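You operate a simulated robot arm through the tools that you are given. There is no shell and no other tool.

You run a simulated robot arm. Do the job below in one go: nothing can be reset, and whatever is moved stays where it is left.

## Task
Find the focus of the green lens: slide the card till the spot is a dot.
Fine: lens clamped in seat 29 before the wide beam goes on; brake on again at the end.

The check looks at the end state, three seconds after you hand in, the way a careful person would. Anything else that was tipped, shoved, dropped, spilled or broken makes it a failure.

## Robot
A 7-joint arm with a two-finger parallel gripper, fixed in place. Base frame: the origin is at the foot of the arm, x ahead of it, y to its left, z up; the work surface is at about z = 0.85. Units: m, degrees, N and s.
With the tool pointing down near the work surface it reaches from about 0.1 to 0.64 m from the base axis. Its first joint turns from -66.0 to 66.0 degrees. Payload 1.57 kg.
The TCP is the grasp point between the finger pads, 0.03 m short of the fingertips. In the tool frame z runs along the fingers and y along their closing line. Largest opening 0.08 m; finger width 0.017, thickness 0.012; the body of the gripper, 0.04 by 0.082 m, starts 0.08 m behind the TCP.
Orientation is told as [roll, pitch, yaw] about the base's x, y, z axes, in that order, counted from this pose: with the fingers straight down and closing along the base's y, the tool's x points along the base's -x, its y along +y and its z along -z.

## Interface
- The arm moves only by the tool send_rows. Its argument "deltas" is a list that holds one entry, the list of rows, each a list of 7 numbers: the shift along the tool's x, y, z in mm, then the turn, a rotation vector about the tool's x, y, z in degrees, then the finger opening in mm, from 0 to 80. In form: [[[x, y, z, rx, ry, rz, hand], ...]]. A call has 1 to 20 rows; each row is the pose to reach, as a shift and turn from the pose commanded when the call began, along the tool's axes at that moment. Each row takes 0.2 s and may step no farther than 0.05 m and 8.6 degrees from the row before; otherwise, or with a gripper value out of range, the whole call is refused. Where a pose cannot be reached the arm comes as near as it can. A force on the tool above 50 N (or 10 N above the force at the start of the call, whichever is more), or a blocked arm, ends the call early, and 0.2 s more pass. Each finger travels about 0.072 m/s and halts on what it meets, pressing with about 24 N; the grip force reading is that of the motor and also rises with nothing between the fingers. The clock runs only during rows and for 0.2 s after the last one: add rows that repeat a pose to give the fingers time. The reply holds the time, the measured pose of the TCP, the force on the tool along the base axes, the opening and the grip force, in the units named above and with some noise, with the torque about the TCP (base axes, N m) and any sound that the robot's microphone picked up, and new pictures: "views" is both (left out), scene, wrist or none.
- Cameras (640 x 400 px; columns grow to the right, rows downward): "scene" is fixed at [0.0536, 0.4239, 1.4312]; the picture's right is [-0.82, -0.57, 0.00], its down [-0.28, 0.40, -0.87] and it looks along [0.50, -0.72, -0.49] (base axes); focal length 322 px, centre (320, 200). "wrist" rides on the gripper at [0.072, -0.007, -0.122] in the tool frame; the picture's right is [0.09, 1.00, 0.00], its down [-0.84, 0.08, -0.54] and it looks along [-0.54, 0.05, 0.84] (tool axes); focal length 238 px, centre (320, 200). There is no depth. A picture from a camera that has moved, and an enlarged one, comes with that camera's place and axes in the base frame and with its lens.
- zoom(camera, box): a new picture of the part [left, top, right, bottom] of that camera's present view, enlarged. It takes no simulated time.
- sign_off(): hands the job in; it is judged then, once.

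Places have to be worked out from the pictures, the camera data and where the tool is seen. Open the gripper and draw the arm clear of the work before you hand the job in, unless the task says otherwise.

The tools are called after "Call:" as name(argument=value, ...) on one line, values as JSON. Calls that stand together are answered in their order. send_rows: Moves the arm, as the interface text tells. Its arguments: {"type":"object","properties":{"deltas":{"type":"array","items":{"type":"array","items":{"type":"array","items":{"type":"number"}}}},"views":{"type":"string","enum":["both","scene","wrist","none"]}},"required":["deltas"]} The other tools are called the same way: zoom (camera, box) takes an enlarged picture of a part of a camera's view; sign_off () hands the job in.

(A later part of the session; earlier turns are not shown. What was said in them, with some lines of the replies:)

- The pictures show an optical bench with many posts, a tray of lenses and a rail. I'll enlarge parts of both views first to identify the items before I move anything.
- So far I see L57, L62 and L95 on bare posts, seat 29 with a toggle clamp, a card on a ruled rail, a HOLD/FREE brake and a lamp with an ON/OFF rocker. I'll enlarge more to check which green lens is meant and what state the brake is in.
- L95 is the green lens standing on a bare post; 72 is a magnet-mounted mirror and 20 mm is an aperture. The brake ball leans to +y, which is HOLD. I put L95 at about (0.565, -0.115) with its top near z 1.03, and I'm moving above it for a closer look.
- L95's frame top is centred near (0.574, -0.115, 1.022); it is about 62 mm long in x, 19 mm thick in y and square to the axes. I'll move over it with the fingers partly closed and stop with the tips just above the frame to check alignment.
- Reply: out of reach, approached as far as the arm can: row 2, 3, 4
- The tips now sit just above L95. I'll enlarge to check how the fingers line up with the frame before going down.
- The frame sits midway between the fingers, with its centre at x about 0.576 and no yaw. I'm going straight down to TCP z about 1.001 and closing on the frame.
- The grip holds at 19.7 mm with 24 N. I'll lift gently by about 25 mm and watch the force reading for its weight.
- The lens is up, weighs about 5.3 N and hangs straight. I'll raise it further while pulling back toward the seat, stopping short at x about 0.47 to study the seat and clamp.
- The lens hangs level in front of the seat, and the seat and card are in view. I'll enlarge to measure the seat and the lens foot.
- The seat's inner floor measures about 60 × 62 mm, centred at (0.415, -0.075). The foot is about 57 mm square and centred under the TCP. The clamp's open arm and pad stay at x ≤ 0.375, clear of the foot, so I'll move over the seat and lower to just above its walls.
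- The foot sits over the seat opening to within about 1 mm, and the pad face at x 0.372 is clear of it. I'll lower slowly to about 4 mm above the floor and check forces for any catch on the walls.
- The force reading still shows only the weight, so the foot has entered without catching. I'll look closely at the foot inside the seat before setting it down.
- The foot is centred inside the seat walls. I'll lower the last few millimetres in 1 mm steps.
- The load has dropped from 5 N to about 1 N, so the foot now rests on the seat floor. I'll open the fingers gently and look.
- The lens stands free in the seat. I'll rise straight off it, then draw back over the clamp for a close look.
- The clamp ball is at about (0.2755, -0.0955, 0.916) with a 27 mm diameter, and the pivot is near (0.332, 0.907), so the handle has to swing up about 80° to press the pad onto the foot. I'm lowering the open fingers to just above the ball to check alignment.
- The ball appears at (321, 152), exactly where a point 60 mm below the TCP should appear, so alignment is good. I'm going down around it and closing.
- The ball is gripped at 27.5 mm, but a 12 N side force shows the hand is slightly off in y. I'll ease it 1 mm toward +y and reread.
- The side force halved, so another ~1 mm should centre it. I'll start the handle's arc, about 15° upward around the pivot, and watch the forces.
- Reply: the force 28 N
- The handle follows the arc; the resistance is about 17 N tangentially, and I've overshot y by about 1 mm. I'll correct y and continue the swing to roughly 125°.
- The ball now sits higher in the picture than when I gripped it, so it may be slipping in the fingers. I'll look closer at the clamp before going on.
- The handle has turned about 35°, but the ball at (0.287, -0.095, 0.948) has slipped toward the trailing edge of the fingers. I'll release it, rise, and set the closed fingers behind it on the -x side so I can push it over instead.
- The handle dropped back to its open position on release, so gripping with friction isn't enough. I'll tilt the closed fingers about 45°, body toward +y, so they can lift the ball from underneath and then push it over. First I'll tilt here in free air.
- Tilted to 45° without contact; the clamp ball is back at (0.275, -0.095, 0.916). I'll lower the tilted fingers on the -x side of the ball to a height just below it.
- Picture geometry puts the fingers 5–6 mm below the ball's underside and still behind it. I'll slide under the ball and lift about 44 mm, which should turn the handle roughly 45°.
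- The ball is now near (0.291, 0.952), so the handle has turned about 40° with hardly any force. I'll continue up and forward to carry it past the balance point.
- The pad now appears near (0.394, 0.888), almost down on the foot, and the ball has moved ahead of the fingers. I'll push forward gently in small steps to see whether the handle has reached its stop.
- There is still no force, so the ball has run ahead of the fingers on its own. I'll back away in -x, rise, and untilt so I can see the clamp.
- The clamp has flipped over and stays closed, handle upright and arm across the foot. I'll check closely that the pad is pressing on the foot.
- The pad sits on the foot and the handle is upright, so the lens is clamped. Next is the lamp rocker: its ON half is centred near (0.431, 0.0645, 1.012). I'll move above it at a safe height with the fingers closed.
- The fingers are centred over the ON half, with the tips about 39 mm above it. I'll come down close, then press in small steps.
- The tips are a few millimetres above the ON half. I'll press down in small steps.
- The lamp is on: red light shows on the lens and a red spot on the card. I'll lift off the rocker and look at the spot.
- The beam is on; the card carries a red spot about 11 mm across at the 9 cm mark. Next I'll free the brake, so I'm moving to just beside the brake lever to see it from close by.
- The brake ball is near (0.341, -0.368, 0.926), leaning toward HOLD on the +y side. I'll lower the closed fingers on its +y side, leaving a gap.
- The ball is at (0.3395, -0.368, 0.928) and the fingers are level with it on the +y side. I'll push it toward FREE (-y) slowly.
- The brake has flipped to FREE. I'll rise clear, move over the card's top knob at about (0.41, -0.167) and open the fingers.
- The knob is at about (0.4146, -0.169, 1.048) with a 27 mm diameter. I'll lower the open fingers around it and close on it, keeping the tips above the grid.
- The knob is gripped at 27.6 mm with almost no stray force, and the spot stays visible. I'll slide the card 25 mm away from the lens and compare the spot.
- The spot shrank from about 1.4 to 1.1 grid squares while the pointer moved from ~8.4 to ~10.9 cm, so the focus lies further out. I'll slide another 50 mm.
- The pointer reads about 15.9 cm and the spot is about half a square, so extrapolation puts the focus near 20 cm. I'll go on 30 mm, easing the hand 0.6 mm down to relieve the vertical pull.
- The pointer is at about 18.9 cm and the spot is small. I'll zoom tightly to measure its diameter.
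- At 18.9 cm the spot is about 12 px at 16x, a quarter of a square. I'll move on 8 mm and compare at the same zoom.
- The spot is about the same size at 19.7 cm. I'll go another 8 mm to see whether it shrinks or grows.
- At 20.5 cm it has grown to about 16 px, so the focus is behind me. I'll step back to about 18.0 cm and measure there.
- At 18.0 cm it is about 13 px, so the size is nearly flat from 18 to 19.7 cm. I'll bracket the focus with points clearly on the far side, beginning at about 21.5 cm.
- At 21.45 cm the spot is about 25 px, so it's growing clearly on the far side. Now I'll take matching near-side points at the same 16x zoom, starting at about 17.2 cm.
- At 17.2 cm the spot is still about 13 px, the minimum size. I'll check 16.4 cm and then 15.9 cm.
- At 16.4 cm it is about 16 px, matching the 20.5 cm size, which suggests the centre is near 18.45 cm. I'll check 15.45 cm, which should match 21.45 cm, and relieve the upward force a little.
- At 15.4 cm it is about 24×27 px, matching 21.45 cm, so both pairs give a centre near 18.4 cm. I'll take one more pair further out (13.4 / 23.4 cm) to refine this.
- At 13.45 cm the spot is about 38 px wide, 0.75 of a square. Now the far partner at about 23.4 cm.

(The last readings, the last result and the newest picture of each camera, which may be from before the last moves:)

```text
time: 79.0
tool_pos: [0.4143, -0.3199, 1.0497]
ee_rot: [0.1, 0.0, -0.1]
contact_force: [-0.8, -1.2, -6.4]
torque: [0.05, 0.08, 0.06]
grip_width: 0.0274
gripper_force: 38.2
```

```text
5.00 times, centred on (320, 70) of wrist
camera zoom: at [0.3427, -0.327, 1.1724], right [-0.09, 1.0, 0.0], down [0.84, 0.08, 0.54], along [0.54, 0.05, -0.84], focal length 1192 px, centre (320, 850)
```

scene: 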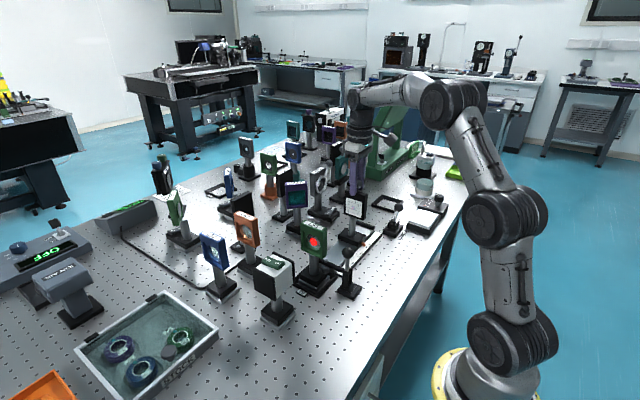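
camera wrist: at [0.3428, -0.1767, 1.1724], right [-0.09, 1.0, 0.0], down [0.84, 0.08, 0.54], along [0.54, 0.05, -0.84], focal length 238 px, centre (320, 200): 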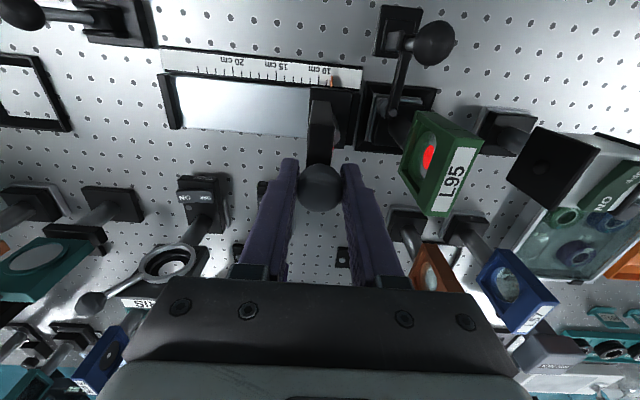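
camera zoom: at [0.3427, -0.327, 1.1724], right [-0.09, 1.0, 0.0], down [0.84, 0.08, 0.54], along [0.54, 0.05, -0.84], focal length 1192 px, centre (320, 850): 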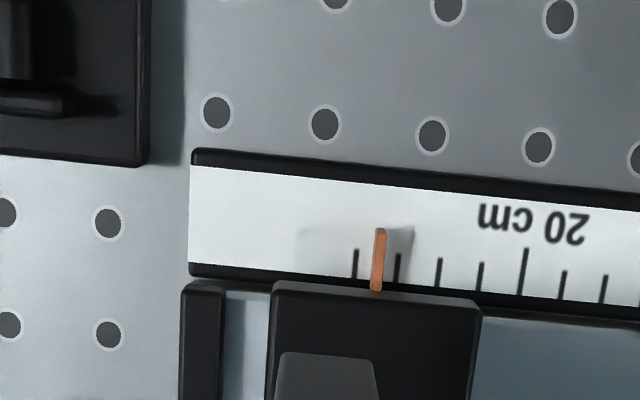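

At 23.45 cm it is 37 px, 0.76 of a square, matching 13.45 cm. All three pairs put the focus at 18.4 cm (hand y = -0.2697), so I'll move the card there.

Call:
send_rows(deltas=[[[0, 6, 0, 0, 0, 0, 20], [0, 14, -0.1, 0, 0, 0, 20], [0, 22, -0.2, 0, 0, 0, 20], [0, 30, -0.2, 0, 0, 0, 20], [0, 38, -0.2, 0, 0, 0, 20], [0, 45, -0.2, 0, 0, 0, 20], [0, 50.3, -0.2, 0, 0, 0, 20], [0, 50.3, -0.2, 0, 0, 0, 20], [0, 50.3, -0.2, 0, 0, 0, 20]]], views="none")

Call:
zoom(camera="scene", box=[342, 194, 362, 214])

Call:
zoom(camera="wrist", box=[260, 30, 380, 110])

```text
time: 81.0
tool_pos: [0.4132, -0.27, 1.0508]
ee_rot: [-0.1, 0.0, 0.0]
contact_force: [-1.7, 1.5, -7.2]
torque: [0.02, 0.27, 0.11]
grip_width: 0.0274
gripper_force: 37.8
```

```text
16.00 times, centred on (352, 204) of scene
camera zoom: at [0.0536, 0.4239, 1.4312], right [-0.82, -0.57, 0.0], down [-0.28, 0.4, -0.87], along [0.5, -0.72, -0.49], focal length 5155 px, centre (-192, 136)
```

zoom: 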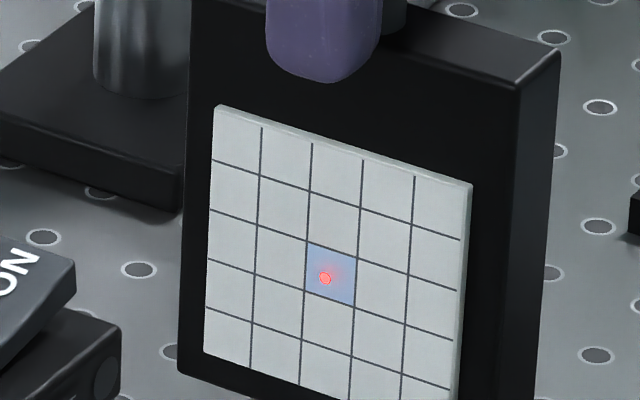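

```text
5.00 times, centred on (320, 70) of wrist
camera zoom: at [0.3427, -0.2767, 1.1724], right [-0.09, 1.0, 0.0], down [0.84, 0.08, 0.54], along [0.54, 0.05, -0.84], focal length 1192 px, centre (320, 850)
```

zoom: 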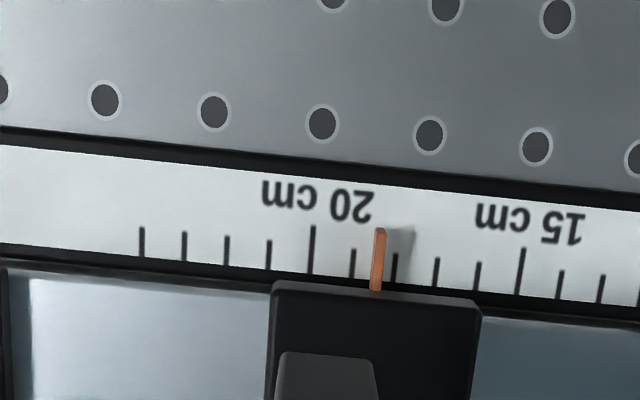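

The card is at 18.4 cm with the spot at its smallest. I'll relax the vertical load and open the fingers gently, then look at the pointer again.

Call:
send_rows(deltas=[[[0, 0, 0.4, 0, 0, 0, 20], [0, 0, 0.4, 0, 0, 0, 24], [0, 0, 0.4, 0, 0, 0, 29], [0, 0, 0.4, 0, 0, 0, 36], [0, 0, 0.4, 0, 0, 0, 46], [0, 0, 0.4, 0, 0, 0, 52], [0, 0, 0.4, 0, 0, 0, 52]]], views="none")

Call:
zoom(camera="scene", box=[342, 194, 362, 214])

Call:
zoom(camera="wrist", box=[260, 30, 380, 110])

```text
time: 82.6
tool_pos: [0.4139, -0.2712, 1.0507]
ee_rot: [0.0, 0.1, 0.0]
contact_force: [0.2, -0.7, -0.2]
torque: [-0.01, 0.0, 0.0]
grip_width: 0.0519
gripper_force: 0.1
```

```text
16.00 times, centred on (352, 204) of scene
camera zoom: at [0.0536, 0.4239, 1.4312], right [-0.82, -0.57, 0.0], down [-0.28, 0.4, -0.87], along [0.5, -0.72, -0.49], focal length 5155 px, centre (-192, 136)
```

zoom: 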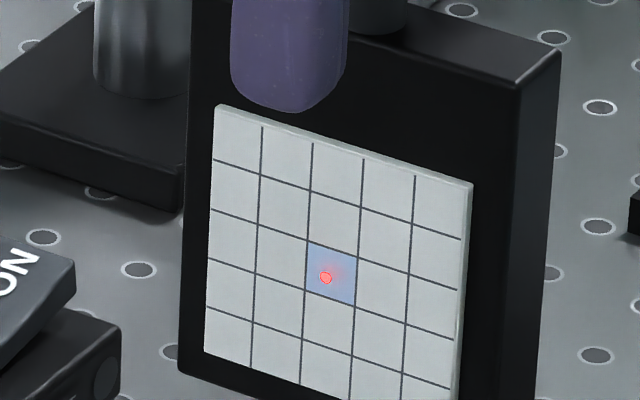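

```text
5.00 times, centred on (320, 70) of wrist
camera zoom: at [0.3425, -0.2768, 1.1722], right [-0.09, 1.0, 0.0], down [0.84, 0.08, 0.54], along [0.54, 0.05, -0.84], focal length 1192 px, centre (320, 850)
```

zoom: 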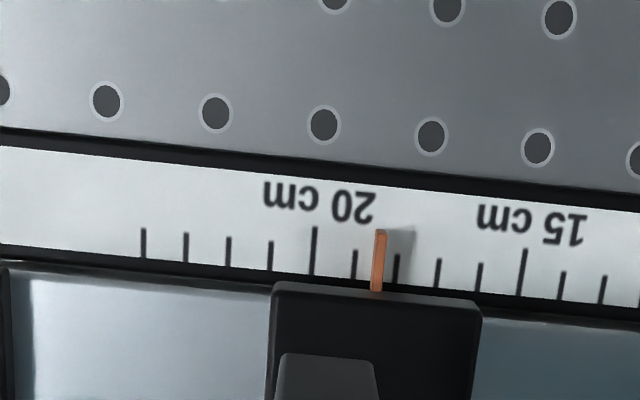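

The card stayed put after release. I'll rise straight up off the knob, close the fingers and go round to the far (-y) side of the brake lever, stopping high for a look.

Call:
send_rows(deltas=[[[0, 0, -15, 0, 0, 0, 52], [0, 0, -45, 0, 0, 0, 52], [0, 0, -78, 0, 0, 0, 52], [10, -25, -80, 0, 0, 0, 30], [22, -55, -80, 0, 0, 0, 10], [35, -90, -75, 0, 0, 0, 0], [50, -125, -70, 0, 0, 0, 0], [62, -158, -60, 0, 0, 0, 0], [72, -182, -50, 0, 0, 0, 0], [75, -192, -30, 0, 0, 0, 0], [75, -192, -10, 0, 0, 0, 0], [75, -192, -10, 0, 0, 0, 0]]], views="both")

Call:
zoom(camera="wrist", box=[240, 80, 440, 240])

Call:
zoom(camera="scene", box=[330, 150, 460, 250])

```text
time: 85.2
tool_pos: [0.3384, -0.4607, 1.0595]
ee_rot: [0.1, 0.0, 0.0]
contact_force: [-0.3, 0.3, -0.7]
torque: [-0.03, -0.01, -0.01]
grip_width: 0.0
gripper_force: 21.1
camera wrist: at [0.2677, -0.4677, 1.1824], right [-0.09, 1.0, 0.0], down [0.84, 0.08, 0.54], along [0.54, 0.05, -0.84], focal length 238 px, centre (320, 200)
```

scene: 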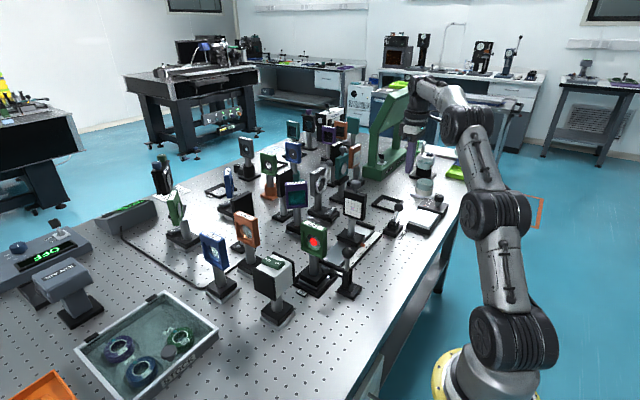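
wrist: 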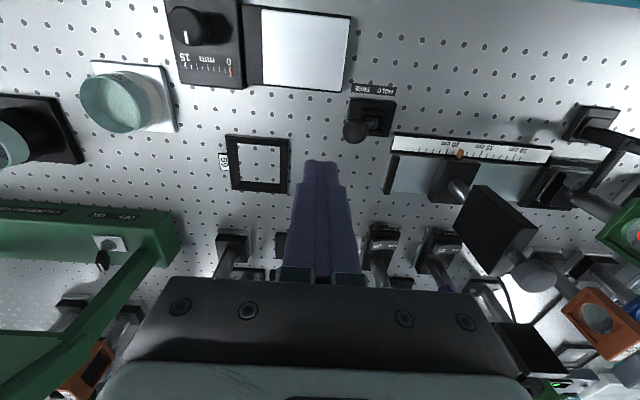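

```text
2.50 times, centred on (340, 160) of wrist
camera zoom: at [0.2677, -0.4677, 1.1824], right [-0.09, 1.0, 0.0], down [0.84, 0.08, 0.54], along [0.54, 0.05, -0.84], focal length 596 px, centre (270, 300)
```

zoom: 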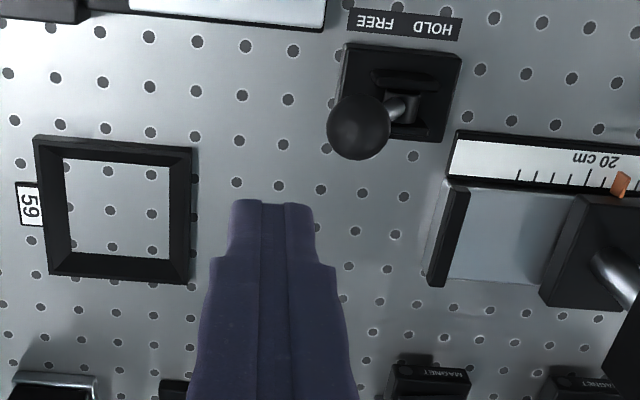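

```text
4.00 times, centred on (395, 200) of scene
camera zoom: at [0.0536, 0.4239, 1.4312], right [-0.82, -0.57, 0.0], down [-0.28, 0.4, -0.87], along [0.5, -0.72, -0.49], focal length 1289 px, centre (20, 200)
```

zoom: 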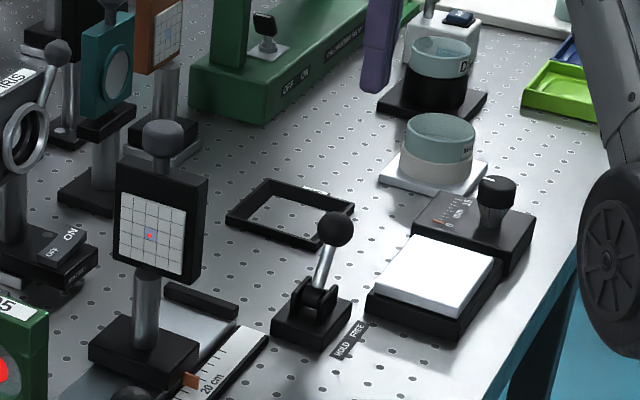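

The brake ball is at (0.339, -0.423, 0.928) and the fingers are 12 mm clear on its -y side. I'll descend beside it.

Call:
send_rows(deltas=[[[0, 0, 20, 0, 0, 0, 0], [0, 0, 45, 0, 0, 0, 0], [0, 0, 70, 0, 0, 0, 0], [0, 0, 92, 0, 0, 0, 0], [0, 0, 105, 0, 0, 0, 0], [0, 0, 110, 0, 0, 0, 0], [0, 0, 110, 0, 0, 0, 0]]], views="wrist")

```text
time: 86.8
tool_pos: [0.3383, -0.4628, 0.9498]
ee_rot: [0.0, 0.1, 0.0]
contact_force: [0.1, 0.2, -0.5]
torque: [0.01, 0.0, 0.01]
grip_width: 0.0001
gripper_force: 21.5
camera wrist: at [0.2675, -0.4683, 1.0727], right [-0.09, 1.0, 0.0], down [0.84, 0.08, 0.54], along [0.54, 0.05, -0.84], focal length 238 px, centre (320, 200)
```

wrist: 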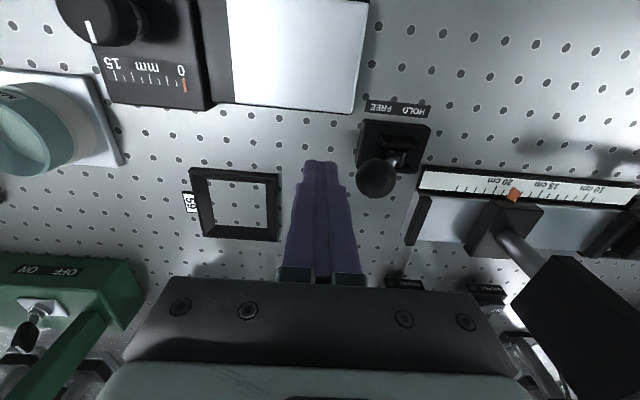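

The fingers are level with the ball and clear of everything else. I'll push it slowly toward +y (HOLD) until it flips over.

Call:
send_rows(deltas=[[[0, 6, 0, 0, 0, 0, 0], [0, 11, 0, 0, 0, 0, 0], [0, 16, 0, 0, 0, 0, 0], [0, 21, 0, 0, 0, 0, 0], [0, 26, 0, 0, 0, 0, 0], [0, 31, 0, 0, 0, 0, 0], [0, 36, 0, 0, 0, 0, 0], [0, 41, 0, 0, 0, 0, 0], [0, 46, 0, 0, 0, 0, 0], [0, 50, 0, 0, 0, 0, 0], [0, 50, 0, 0, 0, 0, 0]]], views="both")

Call:
zoom(camera="wrist", box=[260, 80, 460, 240])

Call:
zoom(camera="scene", box=[342, 194, 362, 214])

```text
time: 89.2
tool_pos: [0.339, -0.4105, 0.9497]
ee_rot: [-0.1, -0.1, 0.0]
contact_force: [0.9, 0.5, -0.2]
torque: [0.02, 0.03, -0.02]
grip_width: 0.0
gripper_force: 20.7
camera wrist: at [0.2679, -0.4181, 1.0725], right [-0.09, 1.0, 0.0], down [0.84, 0.08, 0.54], along [0.54, 0.05, -0.84], focal length 238 px, centre (320, 200)
```

scene: 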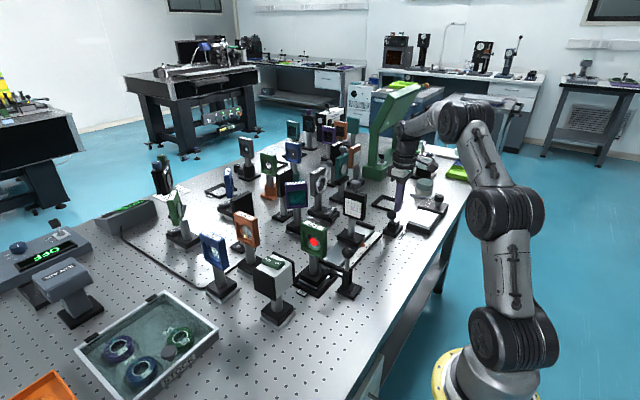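
wrist: 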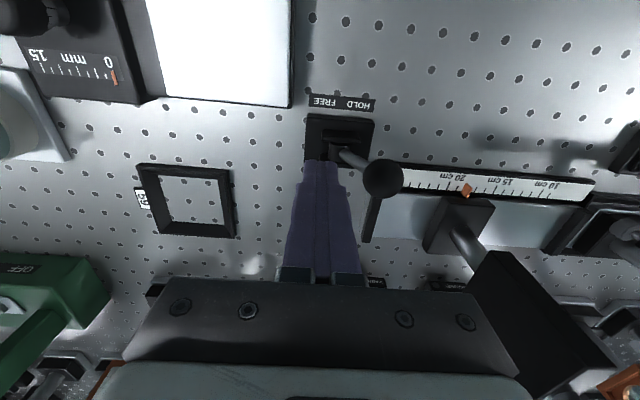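

```text
2.50 times, centred on (360, 160) of wrist
camera zoom: at [0.2679, -0.4181, 1.0725], right [-0.09, 1.0, 0.0], down [0.84, 0.08, 0.54], along [0.54, 0.05, -0.84], focal length 596 px, centre (220, 300)
```

zoom: 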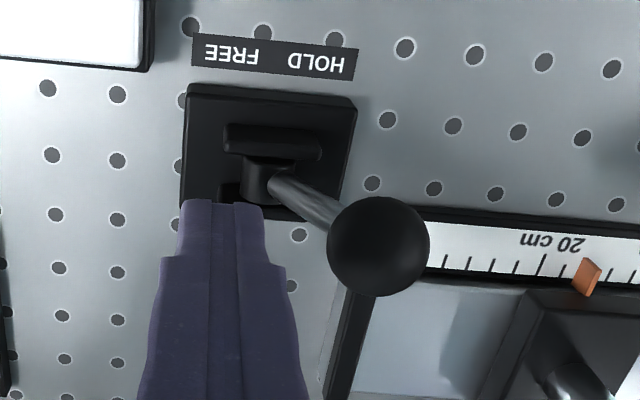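

```text
16.00 times, centred on (352, 204) of scene
camera zoom: at [0.0536, 0.4239, 1.4312], right [-0.82, -0.57, 0.0], down [-0.28, 0.4, -0.87], along [0.5, -0.72, -0.49], focal length 5155 px, centre (-192, 136)
```

zoom: 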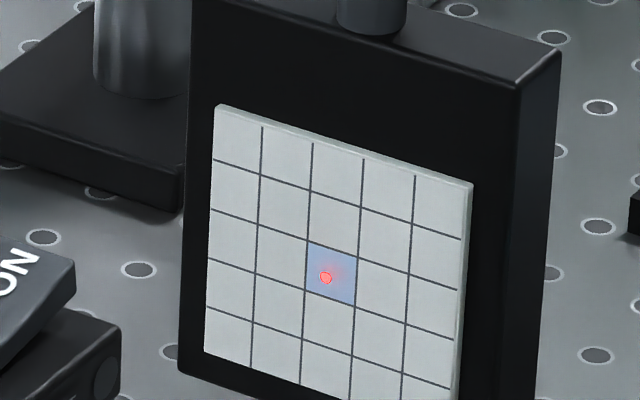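

The brake is back at HOLD and the dot hasn't changed. I'll back off, rise, open the gripper and draw the arm up and away.

Call:
send_rows(deltas=[[[0, -4, -2, 0, 0, 0, 0], [0, -6, -20, 0, 0, 0, 0], [0, -6, -50, 0, 0, 0, 0], [0, -6, -90, 0, 0, 0, 0], [0, -4, -130, 0, 0, 0, 20], [0, 10, -170, 0, 0, 0, 40], [3, 40, -210, 0, 0, 0, 60], [6, 75, -245, 0, 0, 0, 80], [10, 110, -275, 0, 0, 0, 80], [13, 150, -290, 0, 0, 0, 80], [15, 190, -292, 0, 0, 0, 80], [15, 225, -292, 0, 0, 0, 80], [15, 250, -292, 0, 0, 0, 80], [15, 258, -292, 0, 0, 0, 80], [15, 258, -292, 0, 0, 0, 80]]], views="both")

Call:
zoom(camera="scene", box=[240, 180, 420, 310])

Call:
zoom(camera="scene", box=[342, 194, 362, 214])

Call:
zoom(camera="wrist", box=[160, 40, 400, 200])

```text
time: 92.4
tool_pos: [0.3245, -0.1533, 1.2423]
ee_rot: [0.0, 0.0, -0.1]
contact_force: [0.3, 0.5, -0.1]
torque: [0.0, -0.01, 0.0]
grip_width: 0.0798
gripper_force: 0.1
camera wrist: at [0.2527, -0.1602, 1.3643], right [-0.09, 1.0, 0.0], down [0.84, 0.08, 0.54], along [0.54, 0.05, -0.84], focal length 238 px, centre (320, 200)
```

scene: 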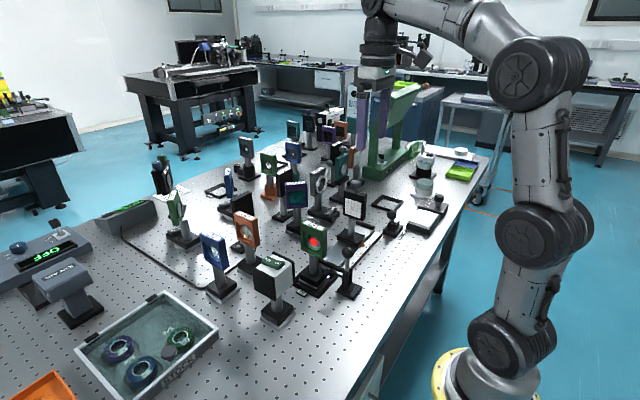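
wrist: 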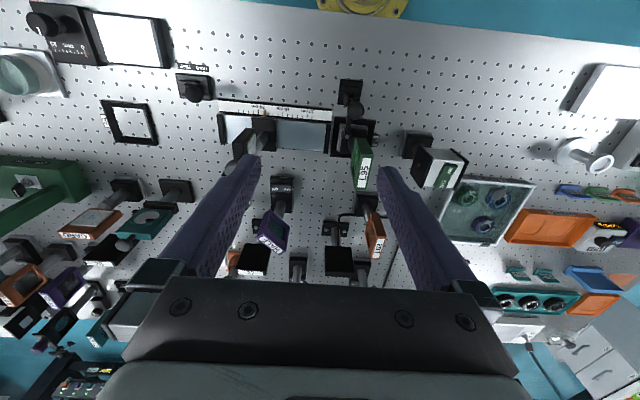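

```text
3.08 times, centred on (330, 245) of scene
camera zoom: at [0.0536, 0.4239, 1.4312], right [-0.82, -0.57, 0.0], down [-0.28, 0.4, -0.87], along [0.5, -0.72, -0.49], focal length 991 px, centre (289, 62)
```

zoom: 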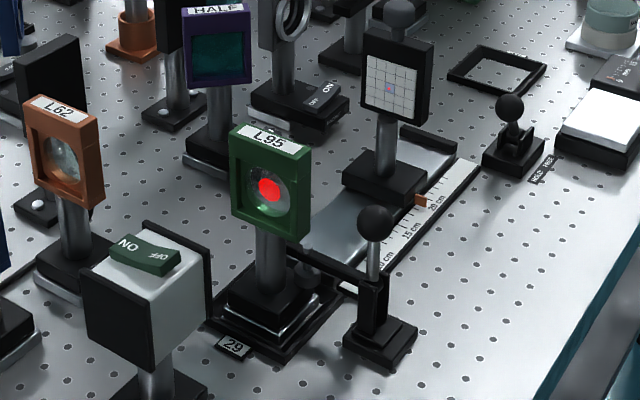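

```text
16.00 times, centred on (352, 204) of scene
camera zoom: at [0.0536, 0.4239, 1.4312], right [-0.82, -0.57, 0.0], down [-0.28, 0.4, -0.87], along [0.5, -0.72, -0.49], focal length 5155 px, centre (-192, 136)
```

zoom: 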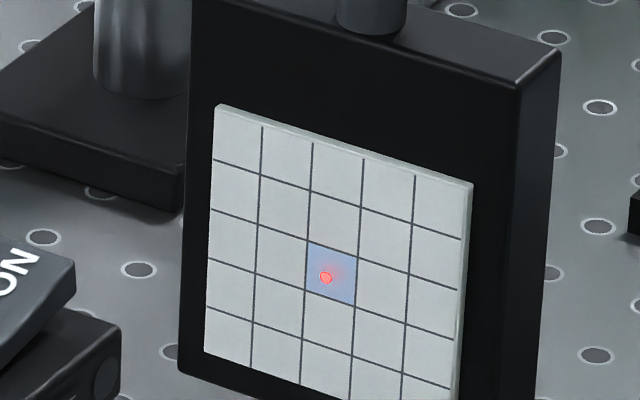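

```text
2.50 times, centred on (280, 120) of wrist
camera zoom: at [0.2527, -0.1602, 1.3643], right [-0.09, 1.0, 0.0], down [0.84, 0.08, 0.54], along [0.54, 0.05, -0.84], focal length 596 px, centre (420, 400)
```

zoom: 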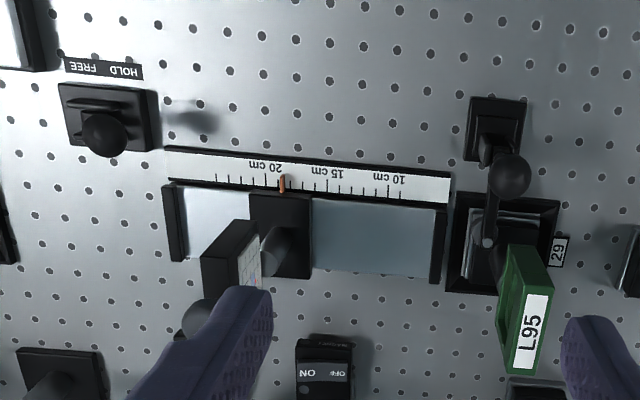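

Final state: L95 is clamped in seat 29, the lamp is on, the card is at 18.4 cm with the spot at its smallest, the brake is at HOLD, and the arm is clear with the gripper open. I see nothing else disturbed, so I'm handing in.

Call:
sign_off()

```text
The job is handed in.
```

The green lens, L95, focuses at about 18.4 cm on the rail scale. The card is parked there with the spot at its smallest, and I have handed the job in.

- **Lens:** L95 was clamped in seat 29 before the wide beam went on. The clamp handle is upright and its pad is on the foot.
- **Focus:** I matched spot sizes on either side of the focus at three pairs of positions, and all three put the centre within about half a millimetre of 18.4 cm. The spot barely changes between roughly 17.2 and 19.7 cm, so the matched pairs fix the position better than how small the dot looks.
- **Brake:** I freed it to slide the card and set it back to HOLD. The dot did not move when the brake went on.
- **Clamp attempts:** My first try at closing the clamp slipped and the handle fell back open. I closed it on the second try by lifting the handle from below.
- **Lamp:** I left the wide beam on, since you gave no instruction to turn it off.

The gripper is open, the arm is raised clear of the work, and I saw nothing else disturbed in the final pictures.
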